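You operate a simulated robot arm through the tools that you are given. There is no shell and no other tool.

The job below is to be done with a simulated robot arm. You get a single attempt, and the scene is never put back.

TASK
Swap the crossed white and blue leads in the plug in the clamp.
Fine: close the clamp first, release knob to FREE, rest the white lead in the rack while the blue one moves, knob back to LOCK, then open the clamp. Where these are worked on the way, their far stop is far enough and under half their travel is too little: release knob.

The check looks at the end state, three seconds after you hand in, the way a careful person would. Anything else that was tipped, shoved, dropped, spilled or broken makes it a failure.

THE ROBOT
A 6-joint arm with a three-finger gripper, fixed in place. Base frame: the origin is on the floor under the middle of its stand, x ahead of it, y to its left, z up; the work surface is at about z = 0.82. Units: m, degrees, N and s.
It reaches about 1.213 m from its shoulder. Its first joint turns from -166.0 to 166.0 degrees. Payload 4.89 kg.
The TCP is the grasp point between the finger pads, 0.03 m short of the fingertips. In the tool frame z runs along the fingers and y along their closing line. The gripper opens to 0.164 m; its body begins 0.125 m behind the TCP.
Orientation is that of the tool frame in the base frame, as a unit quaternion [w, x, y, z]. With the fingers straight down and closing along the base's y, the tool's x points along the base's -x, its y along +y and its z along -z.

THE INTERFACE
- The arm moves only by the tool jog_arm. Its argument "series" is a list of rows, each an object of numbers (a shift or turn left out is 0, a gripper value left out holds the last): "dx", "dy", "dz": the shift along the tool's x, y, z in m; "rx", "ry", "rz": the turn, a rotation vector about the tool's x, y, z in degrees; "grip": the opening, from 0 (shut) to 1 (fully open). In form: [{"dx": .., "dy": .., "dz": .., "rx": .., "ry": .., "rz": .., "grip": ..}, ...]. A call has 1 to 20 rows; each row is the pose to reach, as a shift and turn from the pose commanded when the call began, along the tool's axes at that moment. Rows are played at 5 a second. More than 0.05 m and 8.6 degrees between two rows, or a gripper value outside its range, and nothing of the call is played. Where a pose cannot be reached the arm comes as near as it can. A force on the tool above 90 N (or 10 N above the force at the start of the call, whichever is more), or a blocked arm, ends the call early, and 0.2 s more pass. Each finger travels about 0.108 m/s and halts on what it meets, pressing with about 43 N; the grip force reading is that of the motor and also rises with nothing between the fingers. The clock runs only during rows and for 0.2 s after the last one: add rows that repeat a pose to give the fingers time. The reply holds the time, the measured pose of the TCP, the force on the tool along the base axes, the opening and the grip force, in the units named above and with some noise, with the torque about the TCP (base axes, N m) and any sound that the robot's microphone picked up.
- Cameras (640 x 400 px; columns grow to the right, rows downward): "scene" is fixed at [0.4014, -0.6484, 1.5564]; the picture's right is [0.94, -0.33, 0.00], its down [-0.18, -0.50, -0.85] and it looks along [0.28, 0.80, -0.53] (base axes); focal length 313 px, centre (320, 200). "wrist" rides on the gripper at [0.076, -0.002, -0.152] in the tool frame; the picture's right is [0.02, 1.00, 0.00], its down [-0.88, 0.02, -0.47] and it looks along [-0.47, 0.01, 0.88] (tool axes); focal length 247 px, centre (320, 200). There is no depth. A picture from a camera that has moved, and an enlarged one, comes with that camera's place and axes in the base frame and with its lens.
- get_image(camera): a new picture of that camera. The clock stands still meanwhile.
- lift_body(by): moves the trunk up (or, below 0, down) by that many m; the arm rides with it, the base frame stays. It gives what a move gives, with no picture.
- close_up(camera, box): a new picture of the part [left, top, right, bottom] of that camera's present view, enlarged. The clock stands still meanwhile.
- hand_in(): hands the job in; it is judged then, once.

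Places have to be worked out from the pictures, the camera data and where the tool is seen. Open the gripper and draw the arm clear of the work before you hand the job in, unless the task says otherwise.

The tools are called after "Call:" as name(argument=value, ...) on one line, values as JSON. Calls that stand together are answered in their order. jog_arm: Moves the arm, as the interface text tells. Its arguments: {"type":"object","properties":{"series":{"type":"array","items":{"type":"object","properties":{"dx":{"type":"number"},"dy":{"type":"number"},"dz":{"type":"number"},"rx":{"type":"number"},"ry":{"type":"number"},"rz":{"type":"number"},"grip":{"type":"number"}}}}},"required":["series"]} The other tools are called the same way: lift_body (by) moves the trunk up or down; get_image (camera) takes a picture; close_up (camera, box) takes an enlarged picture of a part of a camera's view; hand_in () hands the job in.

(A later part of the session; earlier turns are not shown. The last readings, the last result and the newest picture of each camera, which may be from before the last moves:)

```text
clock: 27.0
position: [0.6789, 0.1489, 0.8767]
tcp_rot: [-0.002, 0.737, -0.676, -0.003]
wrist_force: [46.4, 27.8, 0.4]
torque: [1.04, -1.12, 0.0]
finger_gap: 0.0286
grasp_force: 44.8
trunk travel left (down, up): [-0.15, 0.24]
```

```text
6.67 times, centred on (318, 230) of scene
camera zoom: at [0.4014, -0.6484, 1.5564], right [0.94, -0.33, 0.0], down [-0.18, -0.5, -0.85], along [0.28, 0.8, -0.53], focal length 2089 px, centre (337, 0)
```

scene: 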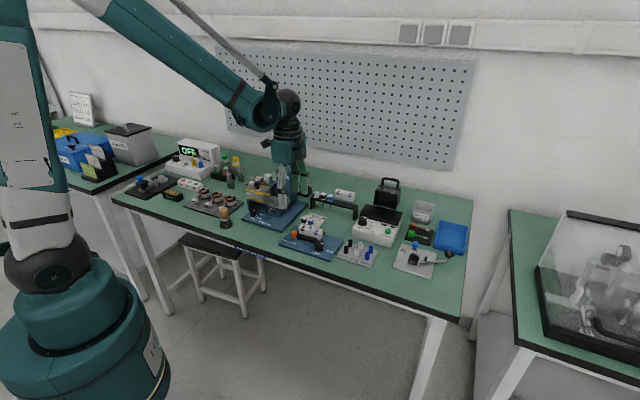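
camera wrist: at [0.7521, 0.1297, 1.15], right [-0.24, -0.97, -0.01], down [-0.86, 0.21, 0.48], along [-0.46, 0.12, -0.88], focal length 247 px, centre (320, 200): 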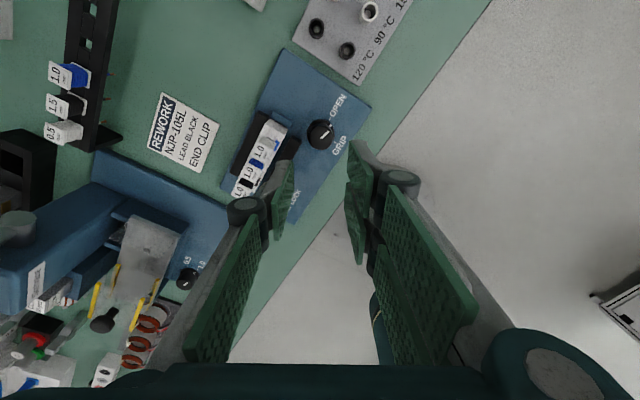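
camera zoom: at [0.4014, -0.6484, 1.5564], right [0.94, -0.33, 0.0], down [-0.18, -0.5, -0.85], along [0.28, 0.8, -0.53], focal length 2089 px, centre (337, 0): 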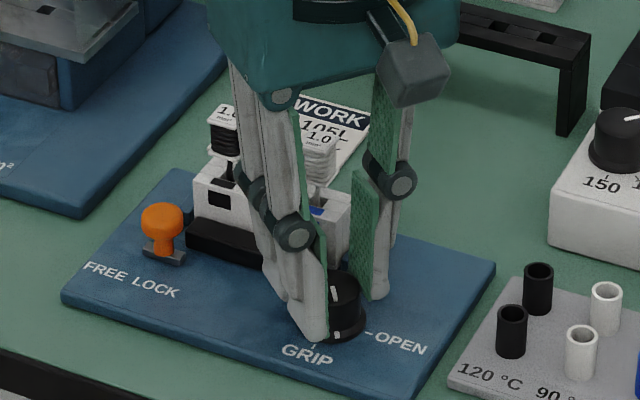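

The knob follows the fingers (pointer about 55° now), with a side load from a small centre offset. I shift about 2.7 mm to relieve it.

Call:
jog_arm(series=[{"dx": -0.0005, "dy": -0.0013}, {"dx": -0.001, "dy": -0.0026}, {"dx": -0.001, "dy": -0.0026}])

```text
clock: 27.8
position: [0.6783, 0.1491, 0.8778]
tcp_rot: [-0.002, 0.737, -0.675, -0.003]
wrist_force: [20.9, 25.2, 16.9]
torque: [0.64, -0.33, 0.01]
finger_gap: 0.0288
grasp_force: 45.3
trunk travel left (down, up): [-0.15, 0.24]
```

The load dropped to about 33 N sideways. I add another small shift and rotate the remaining ~37° toward the GRIP mark.

Call:
jog_arm(series=[{"dx": -0.0017, "dy": -0.0015}, {"dx": -0.0017, "dy": -0.0015, "rz": 6}, {"dx": -0.0017, "dy": -0.0015, "rz": 12}, {"dx": -0.0017, "dy": -0.0015, "rz": 18}, {"dx": -0.0017, "dy": -0.0015, "rz": 24}])

Call:
close_up(camera="wrist", box=[230, 100, 410, 230])

```text
clock: 29.0
position: [0.6797, 0.1484, 0.876]
tcp_rot: [0.001, -0.58, 0.814, 0.002]
wrist_force: [-35.1, -26.0, -0.1]
torque: [-1.01, 1.08, -0.01]
finger_gap: 0.029
grasp_force: 44.9
trunk travel left (down, up): [-0.15, 0.24]
```

```text
3.08 times, centred on (320, 165) of wrist
camera zoom: at [0.6555, 0.0754, 1.0284], right [-0.95, 0.31, 0.0], down [0.27, 0.84, 0.48], along [0.14, 0.46, -0.88], focal length 760 px, centre (320, 308)
```

zoom: 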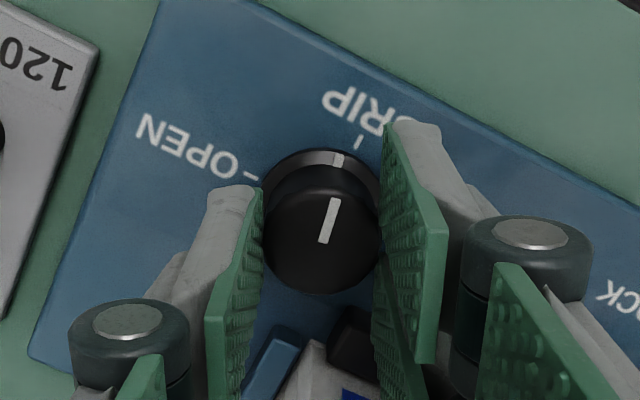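

Pointer is at roughly 79°. I undo the small overshoot of the shift and turn the last ~13°.

Call:
jog_arm(series=[{"dx": 0.002, "dy": 0.0014}, {"dx": 0.002, "dy": 0.0014, "rz": 5}, {"dx": 0.002, "dy": 0.0014, "rz": 10}, {"dx": 0.002, "dy": 0.0014, "rz": 14}, {"dx": 0.002, "dy": 0.0014, "rz": 14}])

Call:
close_up(camera="wrist", box=[230, 100, 410, 230])

```text
clock: 30.2
position: [0.6793, 0.1475, 0.8774]
tcp_rot: [0.003, -0.476, 0.879, 0.004]
wrist_force: [-1.3, -6.6, -5.6]
torque: [0.06, -0.08, 0.47]
finger_gap: 0.0288
grasp_force: 44.4
trunk travel left (down, up): [-0.15, 0.24]
```

```text
3.08 times, centred on (320, 165) of wrist
camera zoom: at [0.6384, 0.0827, 1.0285], right [-0.85, 0.53, 0.0], down [0.46, 0.74, 0.48], along [0.25, 0.41, -0.88], focal length 760 px, centre (320, 308)
```

zoom: 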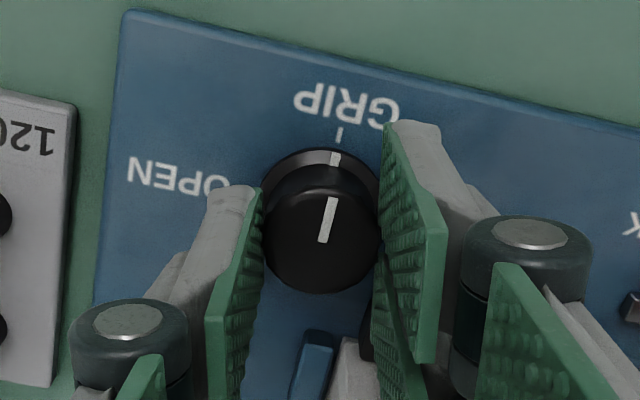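

The skirt mark lines up with the GRIP tick and a 0.47 N m torque suggests the stop is reached. I open the fingers and lift straight up, then look.

Call:
jog_arm(series=[{"grip": 0.27}, {"grip": 0.27}, {"dz": -0.03, "grip": 0.27}, {"dz": -0.06}, {"dz": -0.09}, {"dz": -0.12}, {"dz": -0.12}])

Call:
get_image(camera="wrist")

Call:
close_up(camera="scene", box=[280, 200, 345, 260])

```text
clock: 31.8
position: [0.6777, 0.1466, 0.9952]
tcp_rot: [0.002, -0.477, 0.879, 0.003]
wrist_force: [-1.0, -0.3, -0.5]
torque: [0.0, -0.05, -0.02]
finger_gap: 0.0443
grasp_force: 0.2
trunk travel left (down, up): [-0.15, 0.24]
```

```text
taken
camera wrist: at [0.6371, 0.0808, 1.1475], right [-0.85, 0.53, 0.01], down [0.46, 0.75, 0.48], along [0.25, 0.41, -0.88], focal length 247 px, centre (320, 200)
```

wrist: 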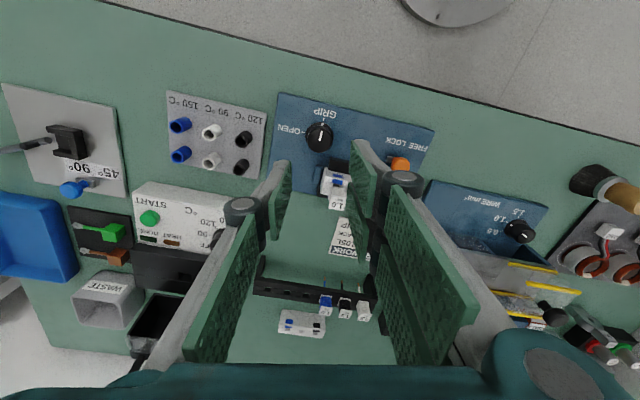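

```text
6.67 times, centred on (312, 230) of scene
camera zoom: at [0.4014, -0.6484, 1.5564], right [0.94, -0.33, 0.0], down [-0.18, -0.5, -0.85], along [0.28, 0.8, -0.53], focal length 2089 px, centre (370, 0)
```

zoom: 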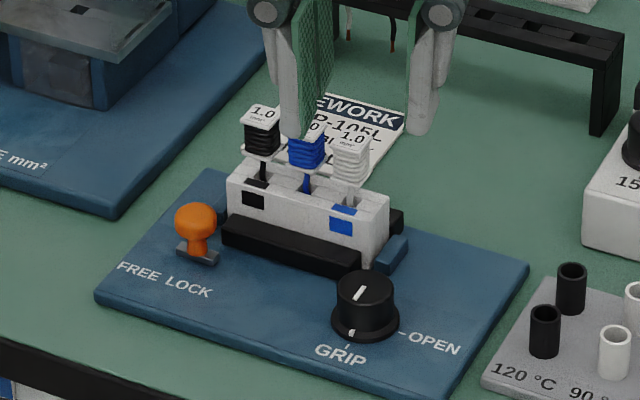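

The clamp is closed: the pointer is on GRIP and the jaw bar now touches the plug. Next is the orange release slider; I zoom in to refine its position.

Call:
close_up(camera="wrist", box=[300, 90, 450, 220])

Call:
close_up(camera="scene", box=[284, 225, 324, 255])

```text
3.08 times, centred on (375, 155) of wrist
camera zoom: at [0.6371, 0.0808, 1.1475], right [-0.85, 0.53, 0.01], down [0.46, 0.75, 0.48], along [0.25, 0.41, -0.88], focal length 760 px, centre (151, 338)
```

zoom: 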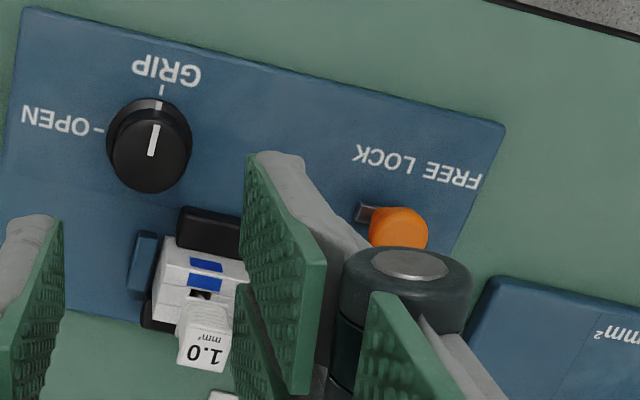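

```text
13.33 times, centred on (304, 240) of scene
camera zoom: at [0.4014, -0.6484, 1.5564], right [0.94, -0.33, 0.0], down [-0.18, -0.5, -0.85], along [0.28, 0.8, -0.53], focal length 4177 px, centre (533, -333)
```

zoom: 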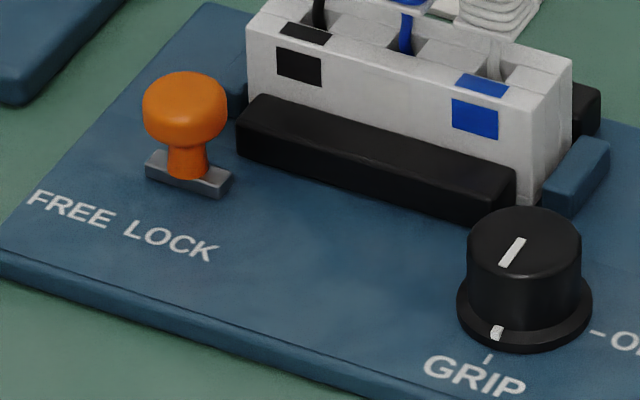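

Orange cap centre refines to about (0.608, 0.227, 0.856), and its travel should run left (toward FREE) along the plate. I turn to close along that axis and move above it, offset 8 mm to the front to stay clear of the housing.

Call:
jog_arm(series=[{"dx": -0.004, "dy": 0.021, "rz": 3, "grip": 0.25}, {"dx": -0.008, "dy": 0.042, "rz": 6}, {"dx": -0.013, "dy": 0.063, "rz": 9}, {"dx": -0.0175, "dy": 0.084, "rz": 12}, {"dx": -0.0215, "dy": 0.1037, "rz": 12}, {"dx": -0.0215, "dy": 0.1037, "dz": 0.03, "rz": 12}, {"dx": -0.0215, "dy": 0.1037, "dz": 0.06, "rz": 12}, {"dx": -0.0215, "dy": 0.1037, "dz": 0.085, "rz": 12}, {"dx": -0.0215, "dy": 0.1037, "dz": 0.085, "rz": 12}])

Call:
get_image(camera="wrist")

Call:
close_up(camera="scene", box=[275, 200, 340, 260])

```text
clock: 33.8
position: [0.6071, 0.2246, 0.9146]
tcp_rot: [0.0, -0.382, 0.924, 0.004]
wrist_force: [0.7, 0.6, -0.9]
torque: [0.02, 0.05, -0.02]
finger_gap: 0.041
grasp_force: 0.1
trunk travel left (down, up): [-0.15, 0.24]
```

```text
taken
camera wrist: at [0.5534, 0.1687, 1.0654], right [-0.72, 0.69, 0.01], down [0.61, 0.63, 0.48], along [0.33, 0.35, -0.88], focal length 247 px, centre (320, 200)
```

wrist: 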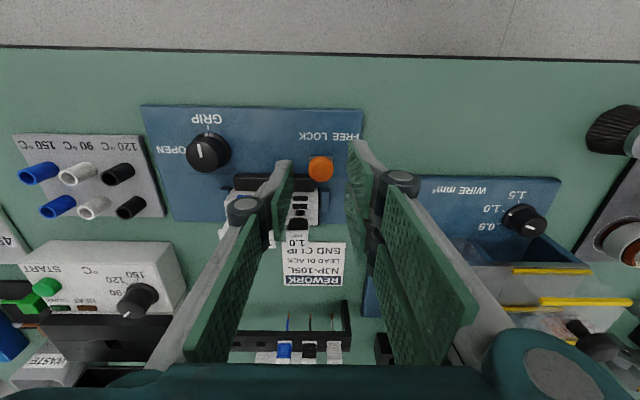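

```text
6.67 times, centred on (308, 230) of scene
camera zoom: at [0.4014, -0.6484, 1.5564], right [0.94, -0.33, 0.0], down [-0.18, -0.5, -0.85], along [0.28, 0.8, -0.53], focal length 2089 px, centre (403, 0)
```

zoom: 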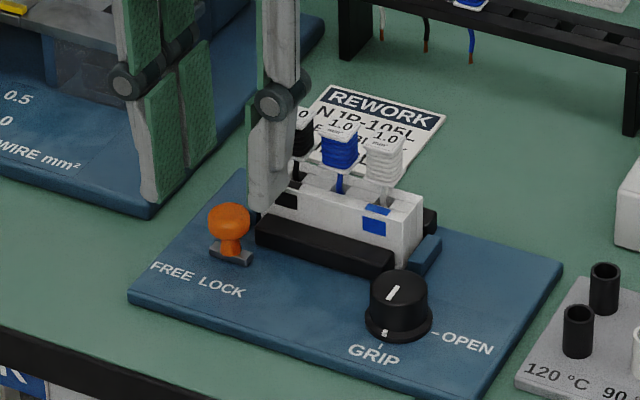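

I am a few mm off target; I zoom in to see the cap relative to the fingers before correcting.

Call:
close_up(camera="wrist", box=[250, 110, 400, 230])

Call:
jog_arm(series=[{"dx": 0.0}, {"dx": 0.0}])

```text
3.33 times, centred on (325, 170) of wrist
camera zoom: at [0.5534, 0.1687, 1.0654], right [-0.72, 0.69, 0.01], down [0.61, 0.63, 0.48], along [0.33, 0.35, -0.88], focal length 823 px, centre (303, 300)
```

zoom: 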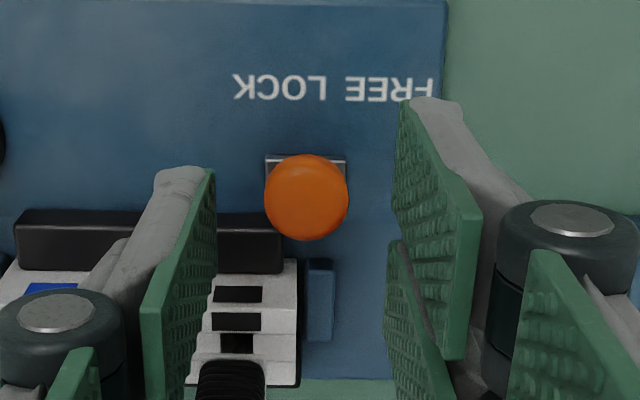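

```text
clock: 34.4
position: [0.6073, 0.2236, 0.9147]
tcp_rot: [0.001, -0.383, 0.924, 0.004]
wrist_force: [0.3, -0.1, 0.9]
torque: [-0.03, 0.02, -0.01]
finger_gap: 0.0409
grasp_force: 0.0
trunk travel left (down, up): [-0.15, 0.24]
```

The cap is centred between the fingers. I move 5 mm further to the front, descend to cap height and narrow the cage to about 28 mm.

Call:
jog_arm(series=[{"dx": 0.005}, {"dx": 0.005, "dz": 0.018}, {"dx": 0.005, "dz": 0.0365}, {"dx": 0.005, "dz": 0.0365}, {"dx": 0.005, "dz": 0.0365, "grip": 0.17}, {"dx": 0.005, "dz": 0.0365, "grip": 0.17}])

Call:
close_up(camera="wrist", box=[250, 110, 400, 230])

Call:
close_up(camera="scene", box=[275, 205, 335, 255])

```text
clock: 35.8
position: [0.6018, 0.2193, 0.8781]
tcp_rot: [0.0, -0.383, 0.924, 0.004]
wrist_force: [-0.5, -0.3, -0.7]
torque: [0.02, 0.03, 0.0]
finger_gap: 0.0279
grasp_force: 0.0
trunk travel left (down, up): [-0.15, 0.24]
```

```text
3.33 times, centred on (325, 170) of wrist
camera zoom: at [0.5482, 0.1635, 1.029], right [-0.72, 0.69, 0.01], down [0.61, 0.63, 0.48], along [0.33, 0.35, -0.88], focal length 823 px, centre (303, 300)
```

zoom: 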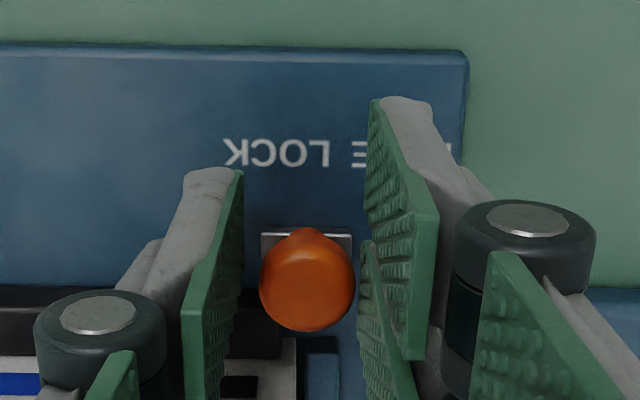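

```text
8.00 times, centred on (305, 230) of scene
camera zoom: at [0.4014, -0.6484, 1.5564], right [0.94, -0.33, 0.0], down [-0.18, -0.5, -0.85], along [0.28, 0.8, -0.53], focal length 2506 px, centre (440, -40)
```

zoom: 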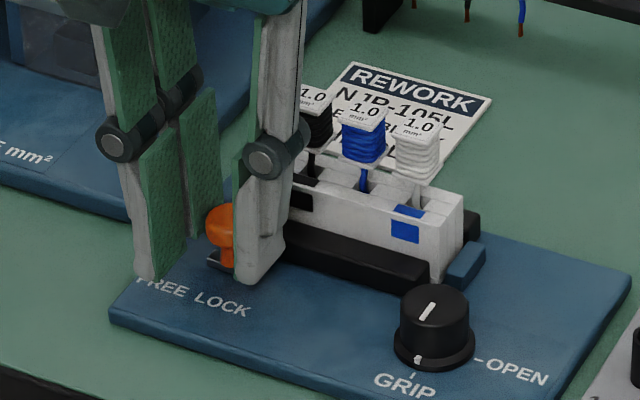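

The cap is caged. I slide toward FREE (tool +y) by 12 mm in small steps and check forces.

Call:
jog_arm(series=[{"dy": 0.003}, {"dy": 0.006}, {"dy": 0.009}, {"dy": 0.012}, {"dy": 0.012}])

Call:
close_up(camera="wrist", box=[250, 110, 400, 230])

```text
clock: 37.0
position: [0.592, 0.2282, 0.8765]
tcp_rot: [0.0, -0.383, 0.924, 0.004]
wrist_force: [1.0, 0.4, 0.2]
torque: [0.0, 0.0, -0.02]
finger_gap: 0.0281
grasp_force: 0.0
trunk travel left (down, up): [-0.15, 0.24]
```

```text
3.33 times, centred on (325, 170) of wrist
camera zoom: at [0.5385, 0.1722, 1.0279], right [-0.72, 0.69, 0.01], down [0.61, 0.63, 0.48], along [0.33, 0.35, -0.88], focal length 823 px, centre (303, 300)
```

zoom: 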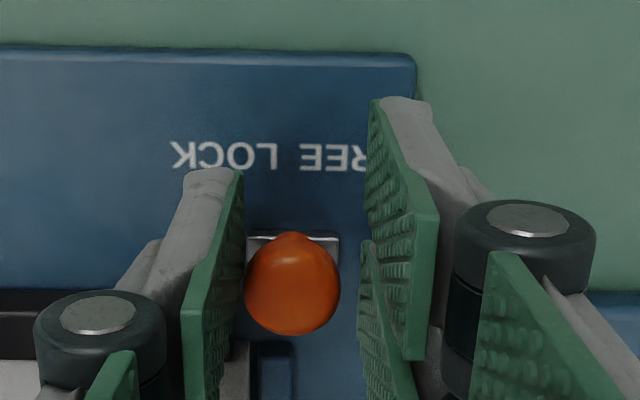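

It slides left with almost no force, moving about 9–10 mm with its grey carriage. I continue in small steps until it meets the FREE stop.

Call:
jog_arm(series=[{"dy": 0.003}, {"dy": 0.006}, {"dy": 0.008}, {"dy": 0.008}])

Call:
close_up(camera="wrist", box=[250, 110, 400, 230])

```text
clock: 38.0
position: [0.5857, 0.2342, 0.8763]
tcp_rot: [0.0, -0.382, 0.924, 0.004]
wrist_force: [0.7, -0.4, -0.2]
torque: [0.03, 0.01, 0.0]
finger_gap: 0.0277
grasp_force: 0.1
trunk travel left (down, up): [-0.15, 0.24]
```

```text
3.33 times, centred on (325, 170) of wrist
camera zoom: at [0.5325, 0.1784, 1.0273], right [-0.72, 0.69, 0.01], down [0.61, 0.63, 0.48], along [0.33, 0.35, -0.88], focal length 823 px, centre (303, 300)
```

zoom: 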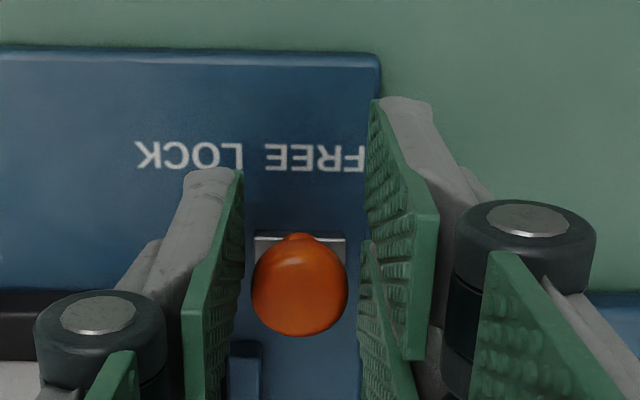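

The knob is now near FREE. I keep pushing until the force rises at the stop.

Call:
jog_arm(series=[{"dy": 0.003}, {"dy": 0.006}, {"dy": 0.009}, {"dy": 0.009}])

Call:
close_up(camera="wrist", box=[250, 110, 400, 230])

Call:
close_up(camera="scene", box=[275, 205, 335, 255])

```text
clock: 39.0
position: [0.5802, 0.2403, 0.8772]
tcp_rot: [0.001, -0.382, 0.924, 0.004]
wrist_force: [12.5, -14.3, -5.7]
torque: [-0.32, -0.16, -0.33]
finger_gap: 0.0356
grasp_force: 9.0
trunk travel left (down, up): [-0.15, 0.24]
```

```text
3.33 times, centred on (325, 170) of wrist
camera zoom: at [0.5268, 0.1836, 1.0284], right [-0.72, 0.69, 0.01], down [0.61, 0.63, 0.48], along [0.33, 0.35, -0.88], focal length 823 px, centre (303, 300)
```

zoom: 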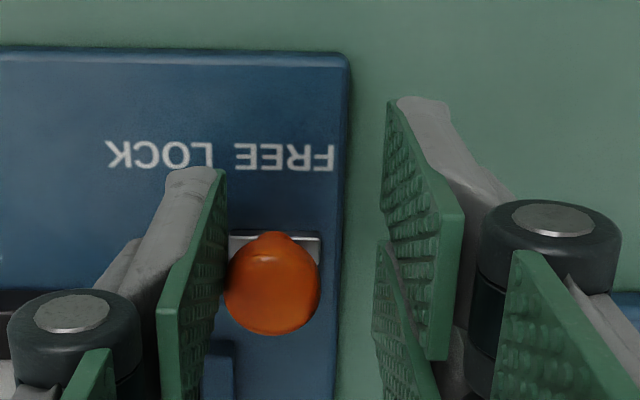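

```text
8.00 times, centred on (305, 230) of scene
camera zoom: at [0.4014, -0.6484, 1.5564], right [0.94, -0.33, 0.0], down [-0.18, -0.5, -0.85], along [0.28, 0.8, -0.53], focal length 2506 px, centre (440, -40)
```

zoom: 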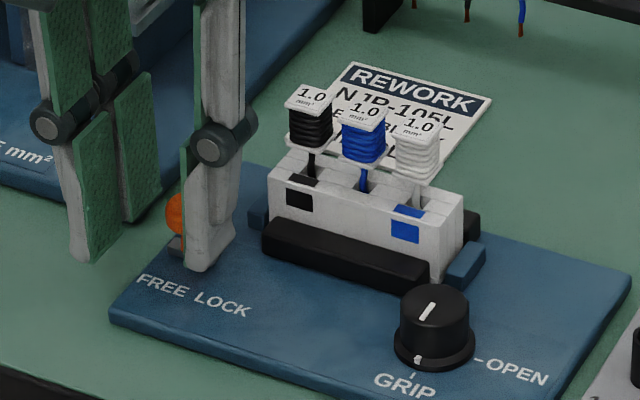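

The stop is reached: force rose and the fingers were pushed apart, with the knob under FREE. I open, lift off and look.

Call:
jog_arm(series=[{"dy": -0.004, "grip": 0.3}, {"dy": -0.006, "grip": 0.3}, {"dy": -0.006, "grip": 0.3}, {"dy": -0.006, "dz": -0.03}, {"dy": -0.006, "dz": -0.06}, {"dy": -0.006, "dz": -0.09}, {"dy": -0.006, "dz": -0.12}, {"dy": -0.006, "dz": -0.12}])

Call:
get_image(camera="wrist")

Call:
close_up(camera="scene", box=[275, 200, 340, 255])

```text
clock: 40.8
position: [0.5859, 0.2348, 0.9991]
tcp_rot: [0.001, -0.383, 0.924, 0.004]
wrist_force: [0.4, -0.9, -0.6]
torque: [0.07, -0.08, 0.02]
finger_gap: 0.049
grasp_force: 0.1
trunk travel left (down, up): [-0.15, 0.24]
```

```text
taken
camera wrist: at [0.5316, 0.1785, 1.1502], right [-0.72, 0.69, 0.01], down [0.61, 0.63, 0.48], along [0.33, 0.35, -0.88], focal length 247 px, centre (320, 200)
```

wrist: 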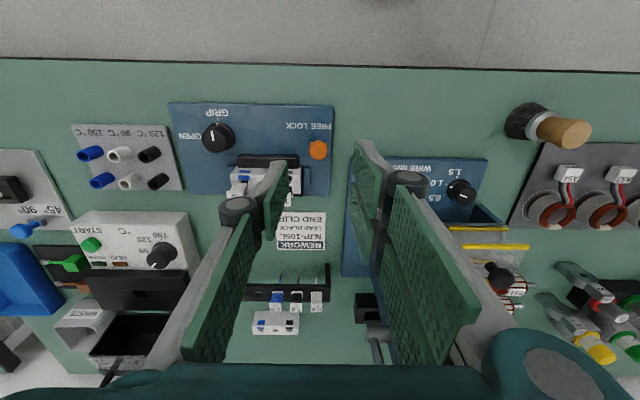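

```text
7.27 times, centred on (308, 228) of scene
camera zoom: at [0.4014, -0.6484, 1.5564], right [0.94, -0.33, 0.0], down [-0.18, -0.5, -0.85], along [0.28, 0.8, -0.53], focal length 2278 px, centre (411, 0)
```

zoom: 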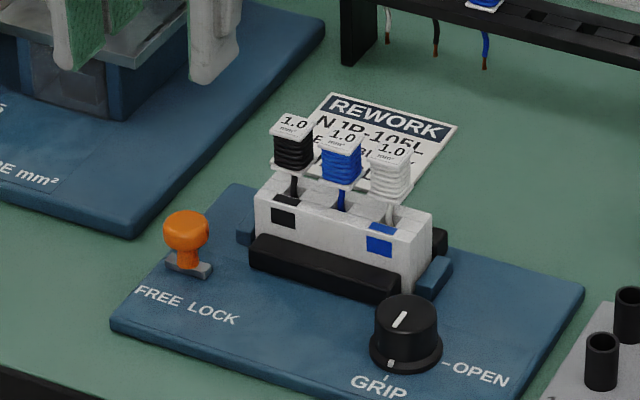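

Release knob is at FREE and the clamp remains closed. Now I rotate so the fingers close across the plug (thumb front, pair rear) and move above the white lead at the right end.

Call:
jog_arm(series=[{"dx": -0.0046, "dy": -0.0077, "rz": 7.5, "grip": 0.25}, {"dx": -0.0093, "dy": -0.0154, "rz": 15}, {"dx": -0.0139, "dy": -0.0231, "rz": 22.5}, {"dx": -0.0186, "dy": -0.0308, "rz": 30}, {"dx": -0.0232, "dy": -0.0385, "rz": 37.5}, {"dx": -0.0279, "dy": -0.0462, "rz": 45}, {"dx": -0.0325, "dy": -0.0538, "rz": 52.5}, {"dx": -0.0371, "dy": -0.0615, "rz": 60}, {"dx": -0.0418, "dy": -0.0692, "rz": 67.5}, {"dx": -0.0464, "dy": -0.0769, "rz": 75}, {"dx": -0.0511, "dy": -0.0846, "rz": 82.5}, {"dx": -0.0557, "dy": -0.0923, "rz": 90}, {"dx": -0.0557, "dy": -0.0923, "rz": 90}, {"dx": -0.0557, "dy": -0.0923, "rz": 90}])

Call:
get_image(camera="wrist")

Call:
close_up(camera="wrist", box=[250, 70, 390, 210])

```text
clock: 43.8
position: [0.6891, 0.2088, 0.9972]
tcp_rot: [-0.003, 0.384, 0.923, 0.003]
wrist_force: [-0.3, -0.4, 0.8]
torque: [-0.02, 0.02, 0.0]
finger_gap: 0.0407
grasp_force: 0.0
trunk travel left (down, up): [-0.15, 0.24]
```

```text
taken
camera wrist: at [0.6342, 0.2614, 1.1494], right [0.69, 0.72, 0.0], down [0.64, -0.61, 0.47], along [0.34, -0.32, -0.88], focal length 247 px, centre (320, 200)
```

wrist: 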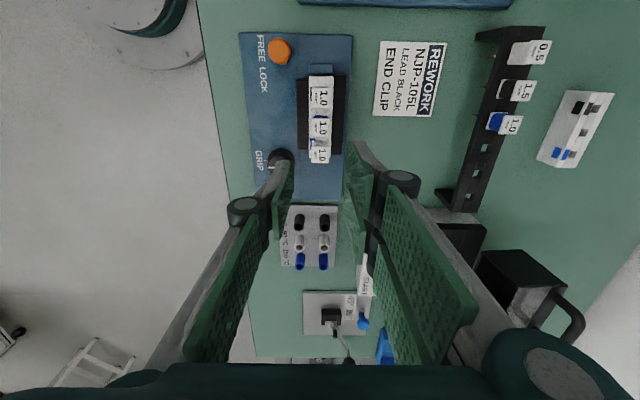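

```text
2.86 times, centred on (320, 140) of wrist
camera zoom: at [0.6342, 0.2614, 1.1494], right [0.69, 0.72, 0.0], down [0.64, -0.61, 0.47], along [0.34, -0.32, -0.88], focal length 706 px, centre (320, 371)
```

zoom: 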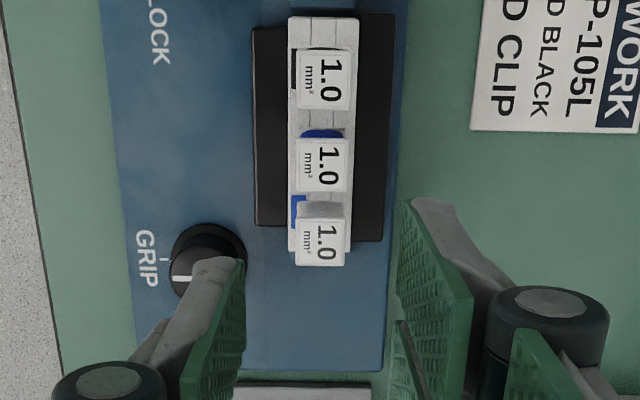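

White label centre computes to (0.6897, 0.209, 0.902), only ~1.5 mm from the TCP. I shift onto it with 1.5 mm bias to the rear (so the pair clears the blue bobbin) and descend to TCP z≈0.911.

Call:
jog_arm(series=[{"dx": -0.0015, "dy": 0.0015, "dz": 0.0}, {"dx": -0.0015, "dy": 0.0015, "dz": 0.03}, {"dx": -0.0015, "dy": 0.0015, "dz": 0.06}, {"dx": -0.0015, "dy": 0.0015, "dz": 0.086}, {"dx": -0.0015, "dy": 0.0015, "dz": 0.086}])

Call:
close_up(camera="wrist", box=[240, 90, 400, 230])

Call:
close_up(camera="scene", box=[285, 190, 345, 245])

```text
clock: 45.0
position: [0.6916, 0.2101, 0.9089]
tcp_rot: [-0.003, 0.383, 0.924, 0.003]
wrist_force: [0.8, -0.5, 0.3]
torque: [-0.02, 0.07, -0.03]
finger_gap: 0.041
grasp_force: 0.0
trunk travel left (down, up): [-0.15, 0.24]
```

```text
2.86 times, centred on (320, 160) of wrist
camera zoom: at [0.6356, 0.263, 1.0617], right [0.69, 0.72, 0.0], down [0.64, -0.61, 0.47], along [0.34, -0.32, -0.88], focal length 706 px, centre (320, 314)
```

zoom: 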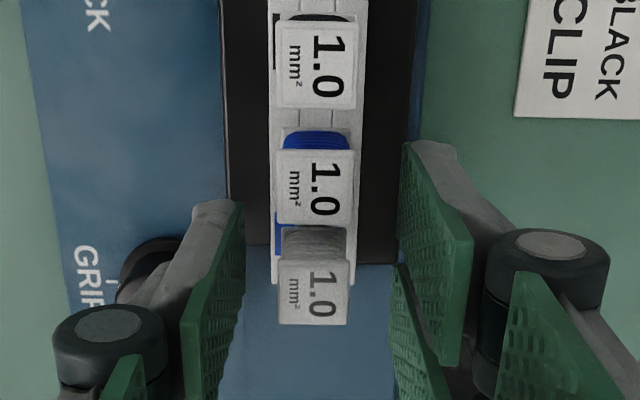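

```text
7.27 times, centred on (315, 218) of scene
camera zoom: at [0.4014, -0.6484, 1.5564], right [0.94, -0.33, 0.0], down [-0.18, -0.5, -0.85], along [0.28, 0.8, -0.53], focal length 2278 px, centre (356, 73)
```

zoom: 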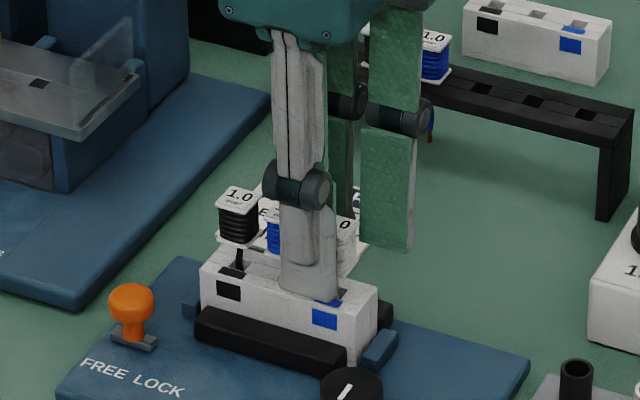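

The fingers straddle the white bobbin with the tips at its lower flange. I shift 2 mm right to clear the blue bobbin more and close.

Call:
jog_arm(series=[{"dx": -0.002}, {"dx": -0.002}, {"dx": -0.002, "grip": 0.05}, {"dx": -0.002, "grip": 0.05}, {"dx": -0.002, "grip": 0.05}, {"dx": -0.002, "grip": 0.05}])

Call:
close_up(camera="wrist", box=[240, 90, 400, 230])

Call:
close_up(camera="scene", box=[285, 190, 345, 245])

```text
clock: 46.4
position: [0.6928, 0.2099, 0.9107]
tcp_rot: [-0.002, 0.382, 0.924, 0.003]
wrist_force: [-0.9, -0.1, 0.2]
torque: [-0.01, 0.0, 0.0]
finger_gap: 0.0166
grasp_force: 43.1
trunk travel left (down, up): [-0.15, 0.24]
```

```text
2.86 times, centred on (320, 160) of wrist
camera zoom: at [0.6369, 0.2619, 1.0624], right [0.69, 0.72, 0.0], down [0.64, -0.61, 0.47], along [0.34, -0.32, -0.88], focal length 706 px, centre (320, 314)
```

zoom: 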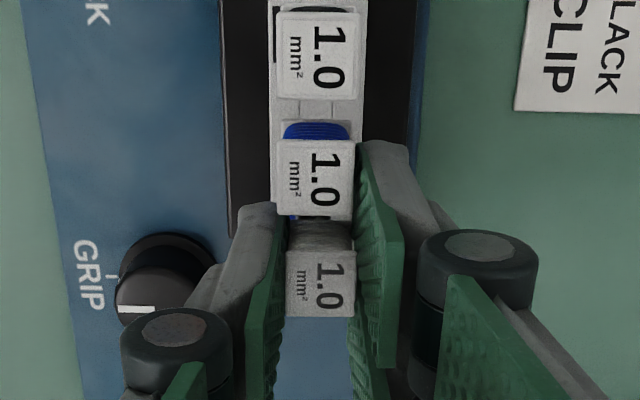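

```text
7.27 times, centred on (315, 218) of scene
camera zoom: at [0.4014, -0.6484, 1.5564], right [0.94, -0.33, 0.0], down [-0.18, -0.5, -0.85], along [0.28, 0.8, -0.53], focal length 2278 px, centre (356, 73)
```

zoom: 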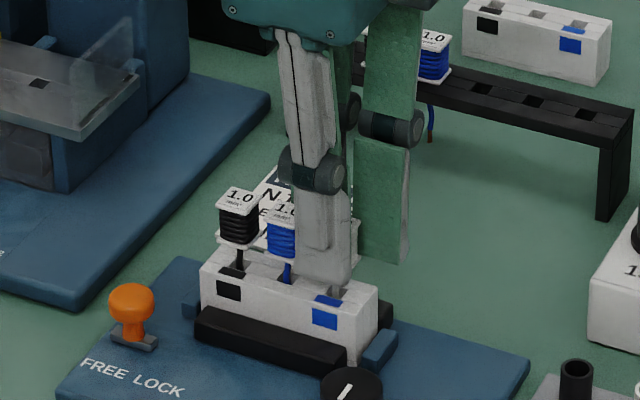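

White is held at 43 N with a 16.6 mm gap and no side load. I lift slowly by 10 mm and check force and the plug.

Call:
jog_arm(series=[{"dz": -0.003}, {"dz": -0.006}, {"dz": -0.01}, {"dz": -0.01}])

Call:
close_up(camera="scene", box=[285, 190, 345, 245])

Call:
close_up(camera="wrist", box=[240, 90, 400, 230])

```text
clock: 47.4
position: [0.6944, 0.2097, 0.9197]
tcp_rot: [-0.003, 0.383, 0.924, 0.003]
wrist_force: [0.5, -0.8, -0.4]
torque: [0.0, 0.03, -0.03]
finger_gap: 0.0169
grasp_force: 42.8
trunk travel left (down, up): [-0.15, 0.24]
```

```text
7.27 times, centred on (315, 218) of scene
camera zoom: at [0.4014, -0.6484, 1.5564], right [0.94, -0.33, 0.0], down [-0.18, -0.5, -0.85], along [0.28, 0.8, -0.53], focal length 2278 px, centre (356, 73)
```

zoom: 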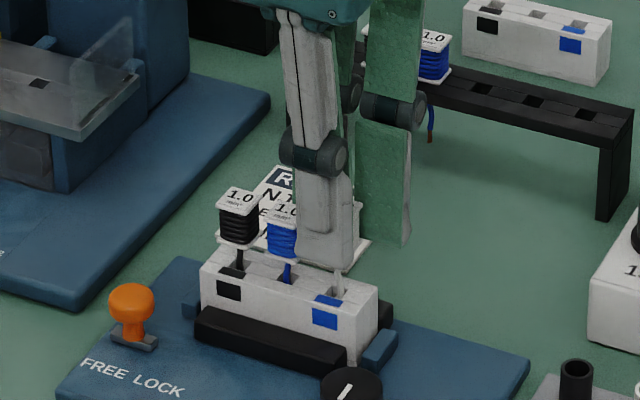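

```text
2.86 times, centred on (320, 160) of wrist
camera zoom: at [0.6376, 0.2612, 1.0729], right [0.69, 0.72, 0.0], down [0.64, -0.61, 0.47], along [0.34, -0.32, -0.88], focal length 706 px, centre (320, 314)
```

zoom: 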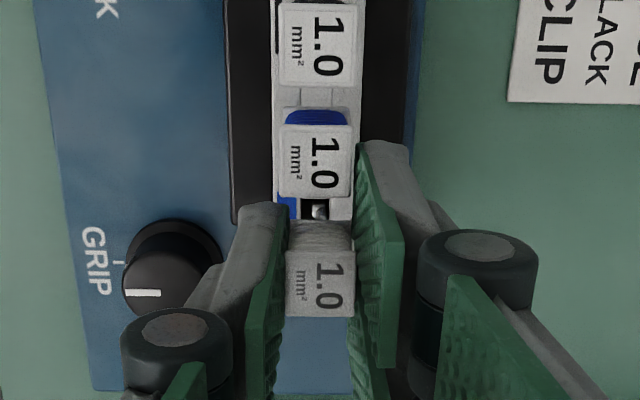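

The white lead comes out freely and the plug stays put. I lift it clear to TCP z≈0.995 and look at the rack.

Call:
jog_arm(series=[{"dz": -0.02}, {"dz": -0.04}, {"dz": -0.06}, {"dz": -0.076}, {"dz": -0.076}])

Call:
get_image(camera="wrist")

Call:
close_up(camera="wrist", box=[420, 10, 560, 220])

Call:
close_up(camera="scene", box=[285, 160, 375, 240])

```text
clock: 48.6
position: [0.6925, 0.2073, 0.998]
tcp_rot: [-0.002, 0.382, 0.924, 0.004]
wrist_force: [0.4, -0.1, -0.2]
torque: [0.02, -0.03, -0.03]
finger_gap: 0.0168
grasp_force: 42.6
trunk travel left (down, up): [-0.15, 0.24]
```

```text
taken
camera wrist: at [0.6371, 0.2597, 1.1494], right [0.69, 0.72, 0.0], down [0.64, -0.61, 0.47], along [0.34, -0.32, -0.88], focal length 247 px, centre (320, 200)
```

wrist: 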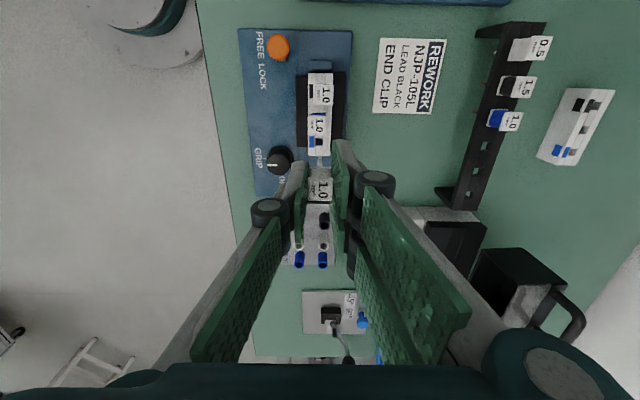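

```text
1.90 times, centred on (490, 115) of wrist
camera zoom: at [0.6371, 0.2597, 1.1494], right [0.69, 0.72, 0.0], down [0.64, -0.61, 0.47], along [0.34, -0.32, -0.88], focal length 470 px, centre (-4, 362)
```

zoom: 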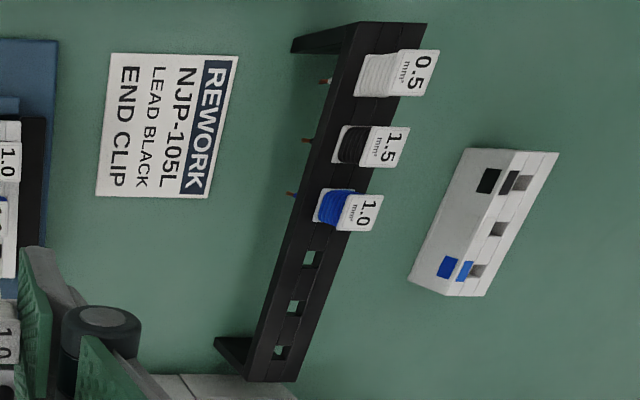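

```text
5.00 times, centred on (330, 200) of scene
camera zoom: at [0.4014, -0.6484, 1.5564], right [0.94, -0.33, 0.0], down [-0.18, -0.5, -0.85], along [0.28, 0.8, -0.53], focal length 1566 px, centre (270, 200)
```

zoom: 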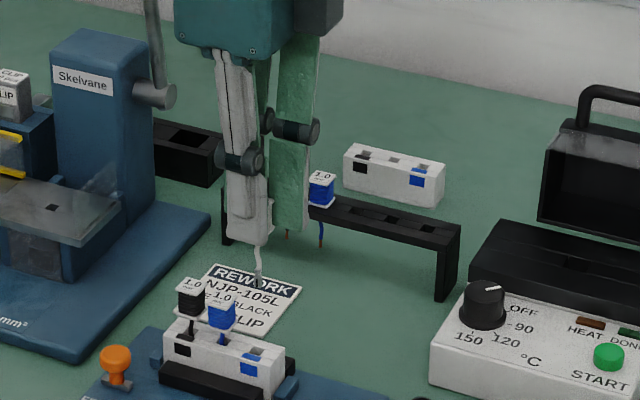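

The white lead hangs straight with its wire about 30 mm long. Rack slot 5 (middle free one) triangulates to about (0.845, 0.323), top z≈0.873; I carry the lead there at height.

Call:
jog_arm(series=[{"dx": -0.004, "dy": 0.03}, {"dx": -0.009, "dy": 0.062}, {"dx": -0.014, "dy": 0.095}, {"dx": -0.019, "dy": 0.128}, {"dx": -0.0235, "dy": 0.16}, {"dx": -0.0276, "dy": 0.1887}, {"dx": -0.0276, "dy": 0.1887}, {"dx": -0.0276, "dy": 0.1887}])

Call:
get_image(camera="wrist")

Call:
close_up(camera="wrist", box=[260, 90, 380, 210])

Call:
close_up(camera="scene", box=[305, 150, 385, 220])

```text
clock: 50.4
position: [0.8451, 0.3233, 0.997]
tcp_rot: [-0.003, 0.383, 0.924, 0.003]
wrist_force: [1.3, -0.1, -1.0]
torque: [0.01, 0.09, -0.01]
finger_gap: 0.0168
grasp_force: 42.5
trunk travel left (down, up): [-0.15, 0.24]
```

```text
taken
camera wrist: at [0.79, 0.3744, 1.1492], right [0.69, 0.72, 0.0], down [0.64, -0.61, 0.47], along [0.34, -0.32, -0.88], focal length 247 px, centre (320, 200)
```

wrist: 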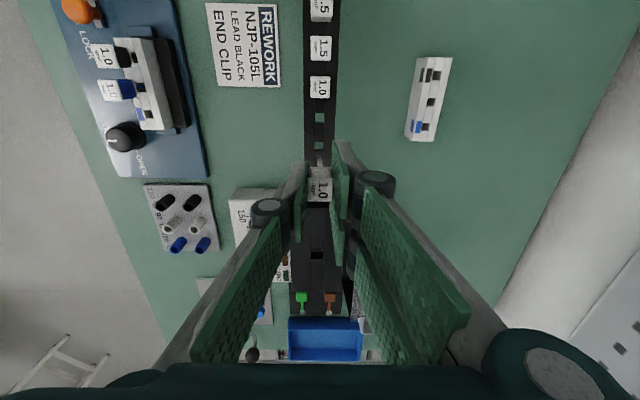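

```text
3.33 times, centred on (320, 150) of wrist
camera zoom: at [0.79, 0.3744, 1.1492], right [0.69, 0.72, 0.0], down [0.64, -0.61, 0.47], along [0.34, -0.32, -0.88], focal length 823 px, centre (320, 367)
```

zoom: 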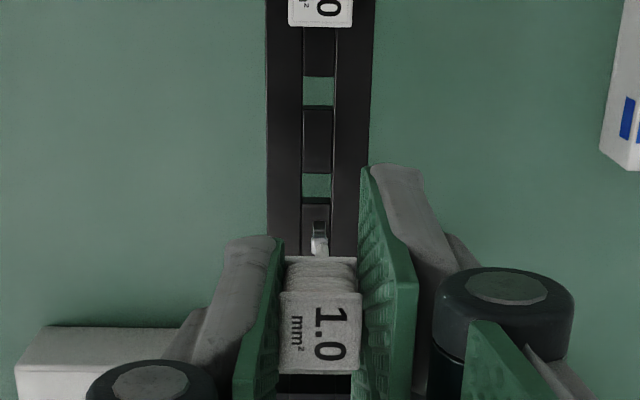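

```text
5.71 times, centred on (345, 185) of scene
camera zoom: at [0.4014, -0.6484, 1.5564], right [0.94, -0.33, 0.0], down [-0.18, -0.5, -0.85], along [0.28, 0.8, -0.53], focal length 1790 px, centre (177, 286)
```

zoom: 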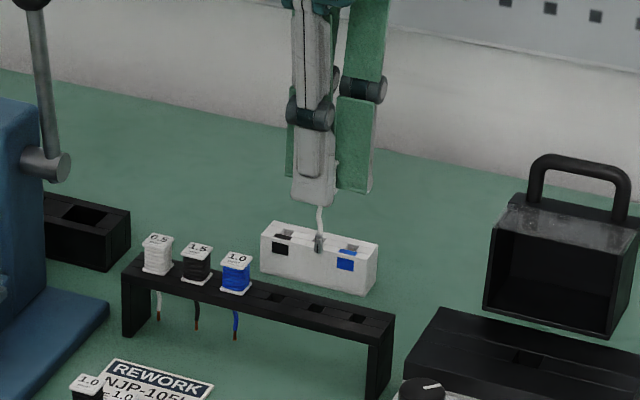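

The lead ends in a metal terminal; its tip triangulates to (0.844, 0.324, 0.919), right above slot 5, whose hole is about 11 mm wide. I lower until the tip is just above the rack and re-check.

Call:
jog_arm(series=[{"dx": -0.0007, "dy": -0.0007, "dz": 0.012}, {"dx": -0.0007, "dy": -0.0007, "dz": 0.025}, {"dx": -0.0007, "dy": -0.0007, "dz": 0.036}, {"dx": -0.0007, "dy": -0.0007, "dz": 0.036}])

Call:
close_up(camera="wrist", box=[260, 90, 380, 210])

Call:
close_up(camera="scene", box=[325, 170, 375, 215])

```text
clock: 51.4
position: [0.8445, 0.3215, 0.9603]
tcp_rot: [-0.002, 0.383, 0.924, 0.004]
wrist_force: [0.8, -0.9, 0.1]
torque: [-0.02, 0.04, -0.03]
finger_gap: 0.0169
grasp_force: 43.0
trunk travel left (down, up): [-0.15, 0.24]
```

```text
3.33 times, centred on (320, 150) of wrist
camera zoom: at [0.7884, 0.3735, 1.1128], right [0.69, 0.72, 0.0], down [0.64, -0.61, 0.47], along [0.34, -0.32, -0.88], focal length 823 px, centre (320, 367)
```

zoom: 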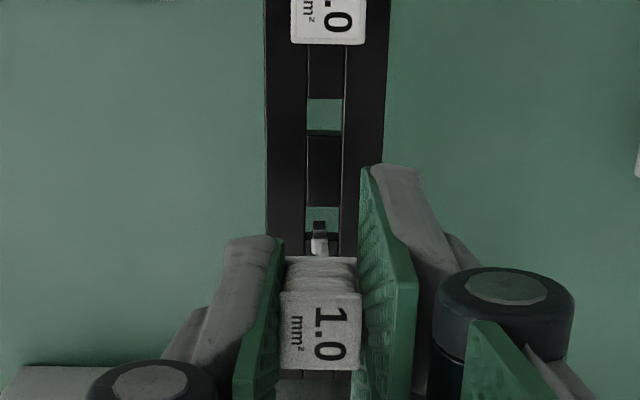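

```text
8.89 times, centred on (350, 192) of scene
camera zoom: at [0.4014, -0.6484, 1.5564], right [0.94, -0.33, 0.0], down [-0.18, -0.5, -0.85], along [0.28, 0.8, -0.53], focal length 2785 px, centre (53, 267)
```

zoom: 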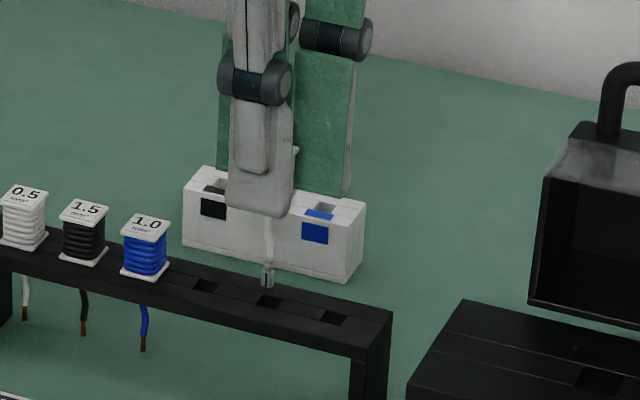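

The terminal tip lines up with slot 5 in both views within about 1 mm. I lower it through the hole to just above seating.

Call:
jog_arm(series=[{"dx": -0.001, "dy": 0.001, "dz": 0.004}, {"dx": -0.001, "dy": 0.001, "dz": 0.012}, {"dx": -0.001, "dy": 0.001, "dz": 0.02}, {"dx": -0.001, "dy": 0.001, "dz": 0.03}, {"dx": -0.001, "dy": 0.001, "dz": 0.04}, {"dx": -0.001, "dy": 0.001, "dz": 0.05}, {"dx": -0.001, "dy": 0.001, "dz": 0.05}])

Call:
close_up(camera="scene", box=[325, 170, 375, 215])

Call:
close_up(camera="wrist", box=[260, 90, 380, 210])

```text
clock: 53.0
position: [0.848, 0.3216, 0.9119]
tcp_rot: [-0.002, 0.382, 0.924, 0.003]
wrist_force: [-3.6, -3.8, 0.0]
torque: [-0.18, 0.11, 0.02]
finger_gap: 0.0168
grasp_force: 42.6
trunk travel left (down, up): [-0.15, 0.24]
```

```text
8.89 times, centred on (350, 192) of scene
camera zoom: at [0.4014, -0.6484, 1.5564], right [0.94, -0.33, 0.0], down [-0.18, -0.5, -0.85], along [0.28, 0.8, -0.53], focal length 2785 px, centre (53, 267)
```

zoom: 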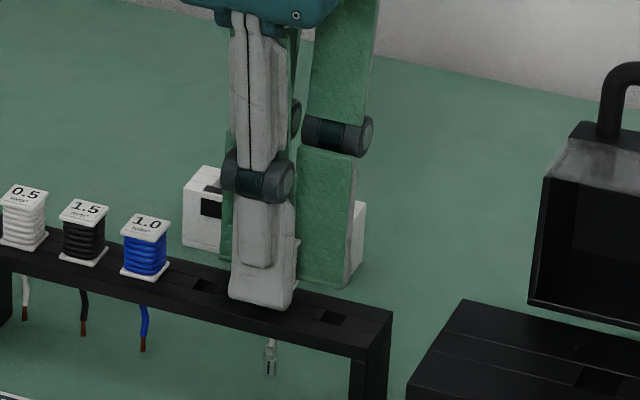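

```text
3.33 times, centred on (320, 150) of wrist
camera zoom: at [0.7921, 0.3741, 1.064], right [0.69, 0.72, 0.0], down [0.64, -0.61, 0.47], along [0.34, -0.32, -0.88], focal length 823 px, centre (320, 367)
```

zoom: 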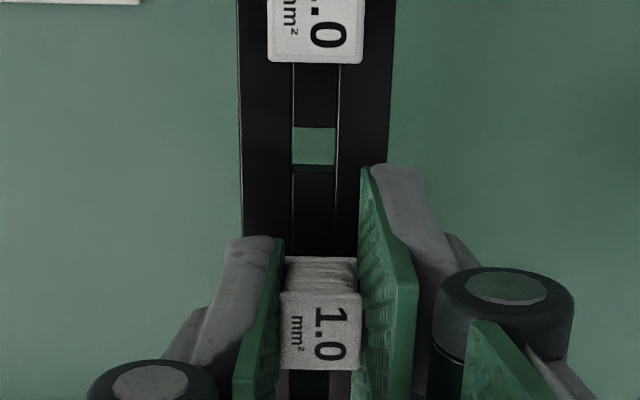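

The wire passed through slot 5 and hangs below. There is a 5 N side force toward the front, so I shift 2.5 mm forward and lower the last few mm until the bobbin meets the rack.

Call:
jog_arm(series=[{"dy": -0.0025}, {"dy": -0.0025, "dz": 0.002}, {"dy": -0.0025, "dz": 0.004}, {"dy": -0.0025, "dz": 0.006}, {"dy": -0.0025, "dz": 0.006}])

Call:
close_up(camera="scene", box=[325, 170, 375, 215])

Call:
close_up(camera="wrist", box=[260, 90, 380, 210])

```text
clock: 54.2
position: [0.8458, 0.3207, 0.9066]
tcp_rot: [-0.002, 0.383, 0.924, 0.004]
wrist_force: [0.5, 1.4, 18.3]
torque: [0.0, -0.06, -0.01]
finger_gap: 0.0168
grasp_force: 43.2
trunk travel left (down, up): [-0.15, 0.24]
```

```text
8.89 times, centred on (350, 192) of scene
camera zoom: at [0.4014, -0.6484, 1.5564], right [0.94, -0.33, 0.0], down [-0.18, -0.5, -0.85], along [0.28, 0.8, -0.53], focal length 2785 px, centre (53, 267)
```

zoom: 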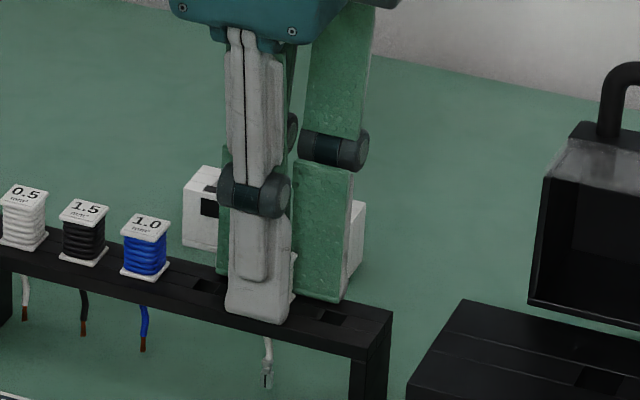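

```text
3.33 times, centred on (320, 150) of wrist
camera zoom: at [0.7898, 0.3724, 1.058], right [0.69, 0.72, 0.01], down [0.64, -0.61, 0.47], along [0.34, -0.32, -0.88], focal length 823 px, centre (320, 367)
```

zoom: 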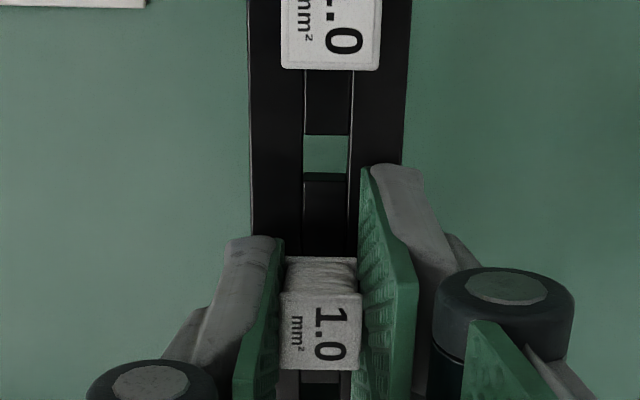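

The bobbin is seated on the rack (18 N upward). I ease up 1.5 mm, then open the fingers and lift away.

Call:
jog_arm(series=[{"dz": -0.0015}, {"dz": -0.0015, "grip": 0.16}, {"dz": -0.0015, "grip": 0.25}, {"dz": -0.0015, "grip": 0.25}, {"dz": -0.0015, "grip": 0.25}])

Call:
close_up(camera="wrist", box=[240, 90, 400, 210])

Call:
close_up(camera="scene", box=[325, 170, 375, 215])

```text
clock: 55.4
position: [0.8467, 0.3203, 0.9062]
tcp_rot: [-0.003, 0.383, 0.924, 0.003]
wrist_force: [0.4, 0.8, -0.1]
torque: [0.01, 0.05, 0.03]
finger_gap: 0.041
grasp_force: 0.0
trunk travel left (down, up): [-0.15, 0.24]
```

```text
3.33 times, centred on (320, 150) of wrist
camera zoom: at [0.7903, 0.3722, 1.0585], right [0.69, 0.72, 0.0], down [0.64, -0.61, 0.47], along [0.34, -0.32, -0.88], focal length 823 px, centre (320, 367)
```

zoom: 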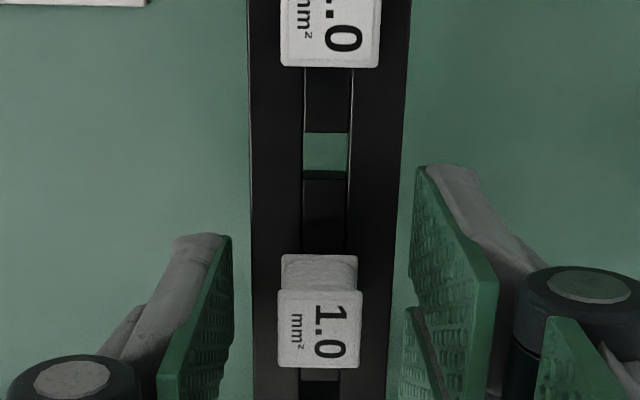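

```text
8.89 times, centred on (350, 192) of scene
camera zoom: at [0.4014, -0.6484, 1.5564], right [0.94, -0.33, 0.0], down [-0.18, -0.5, -0.85], along [0.28, 0.8, -0.53], focal length 2785 px, centre (53, 267)
```

zoom: 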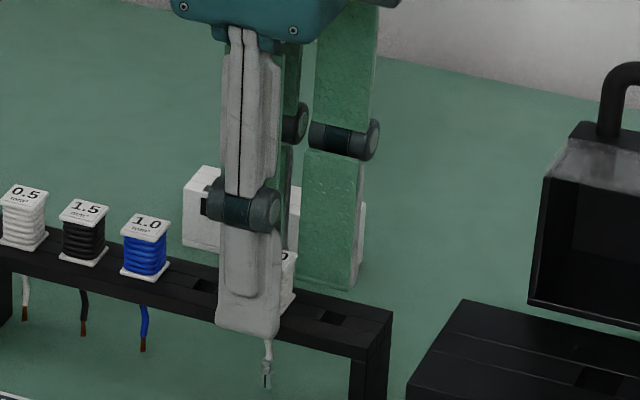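

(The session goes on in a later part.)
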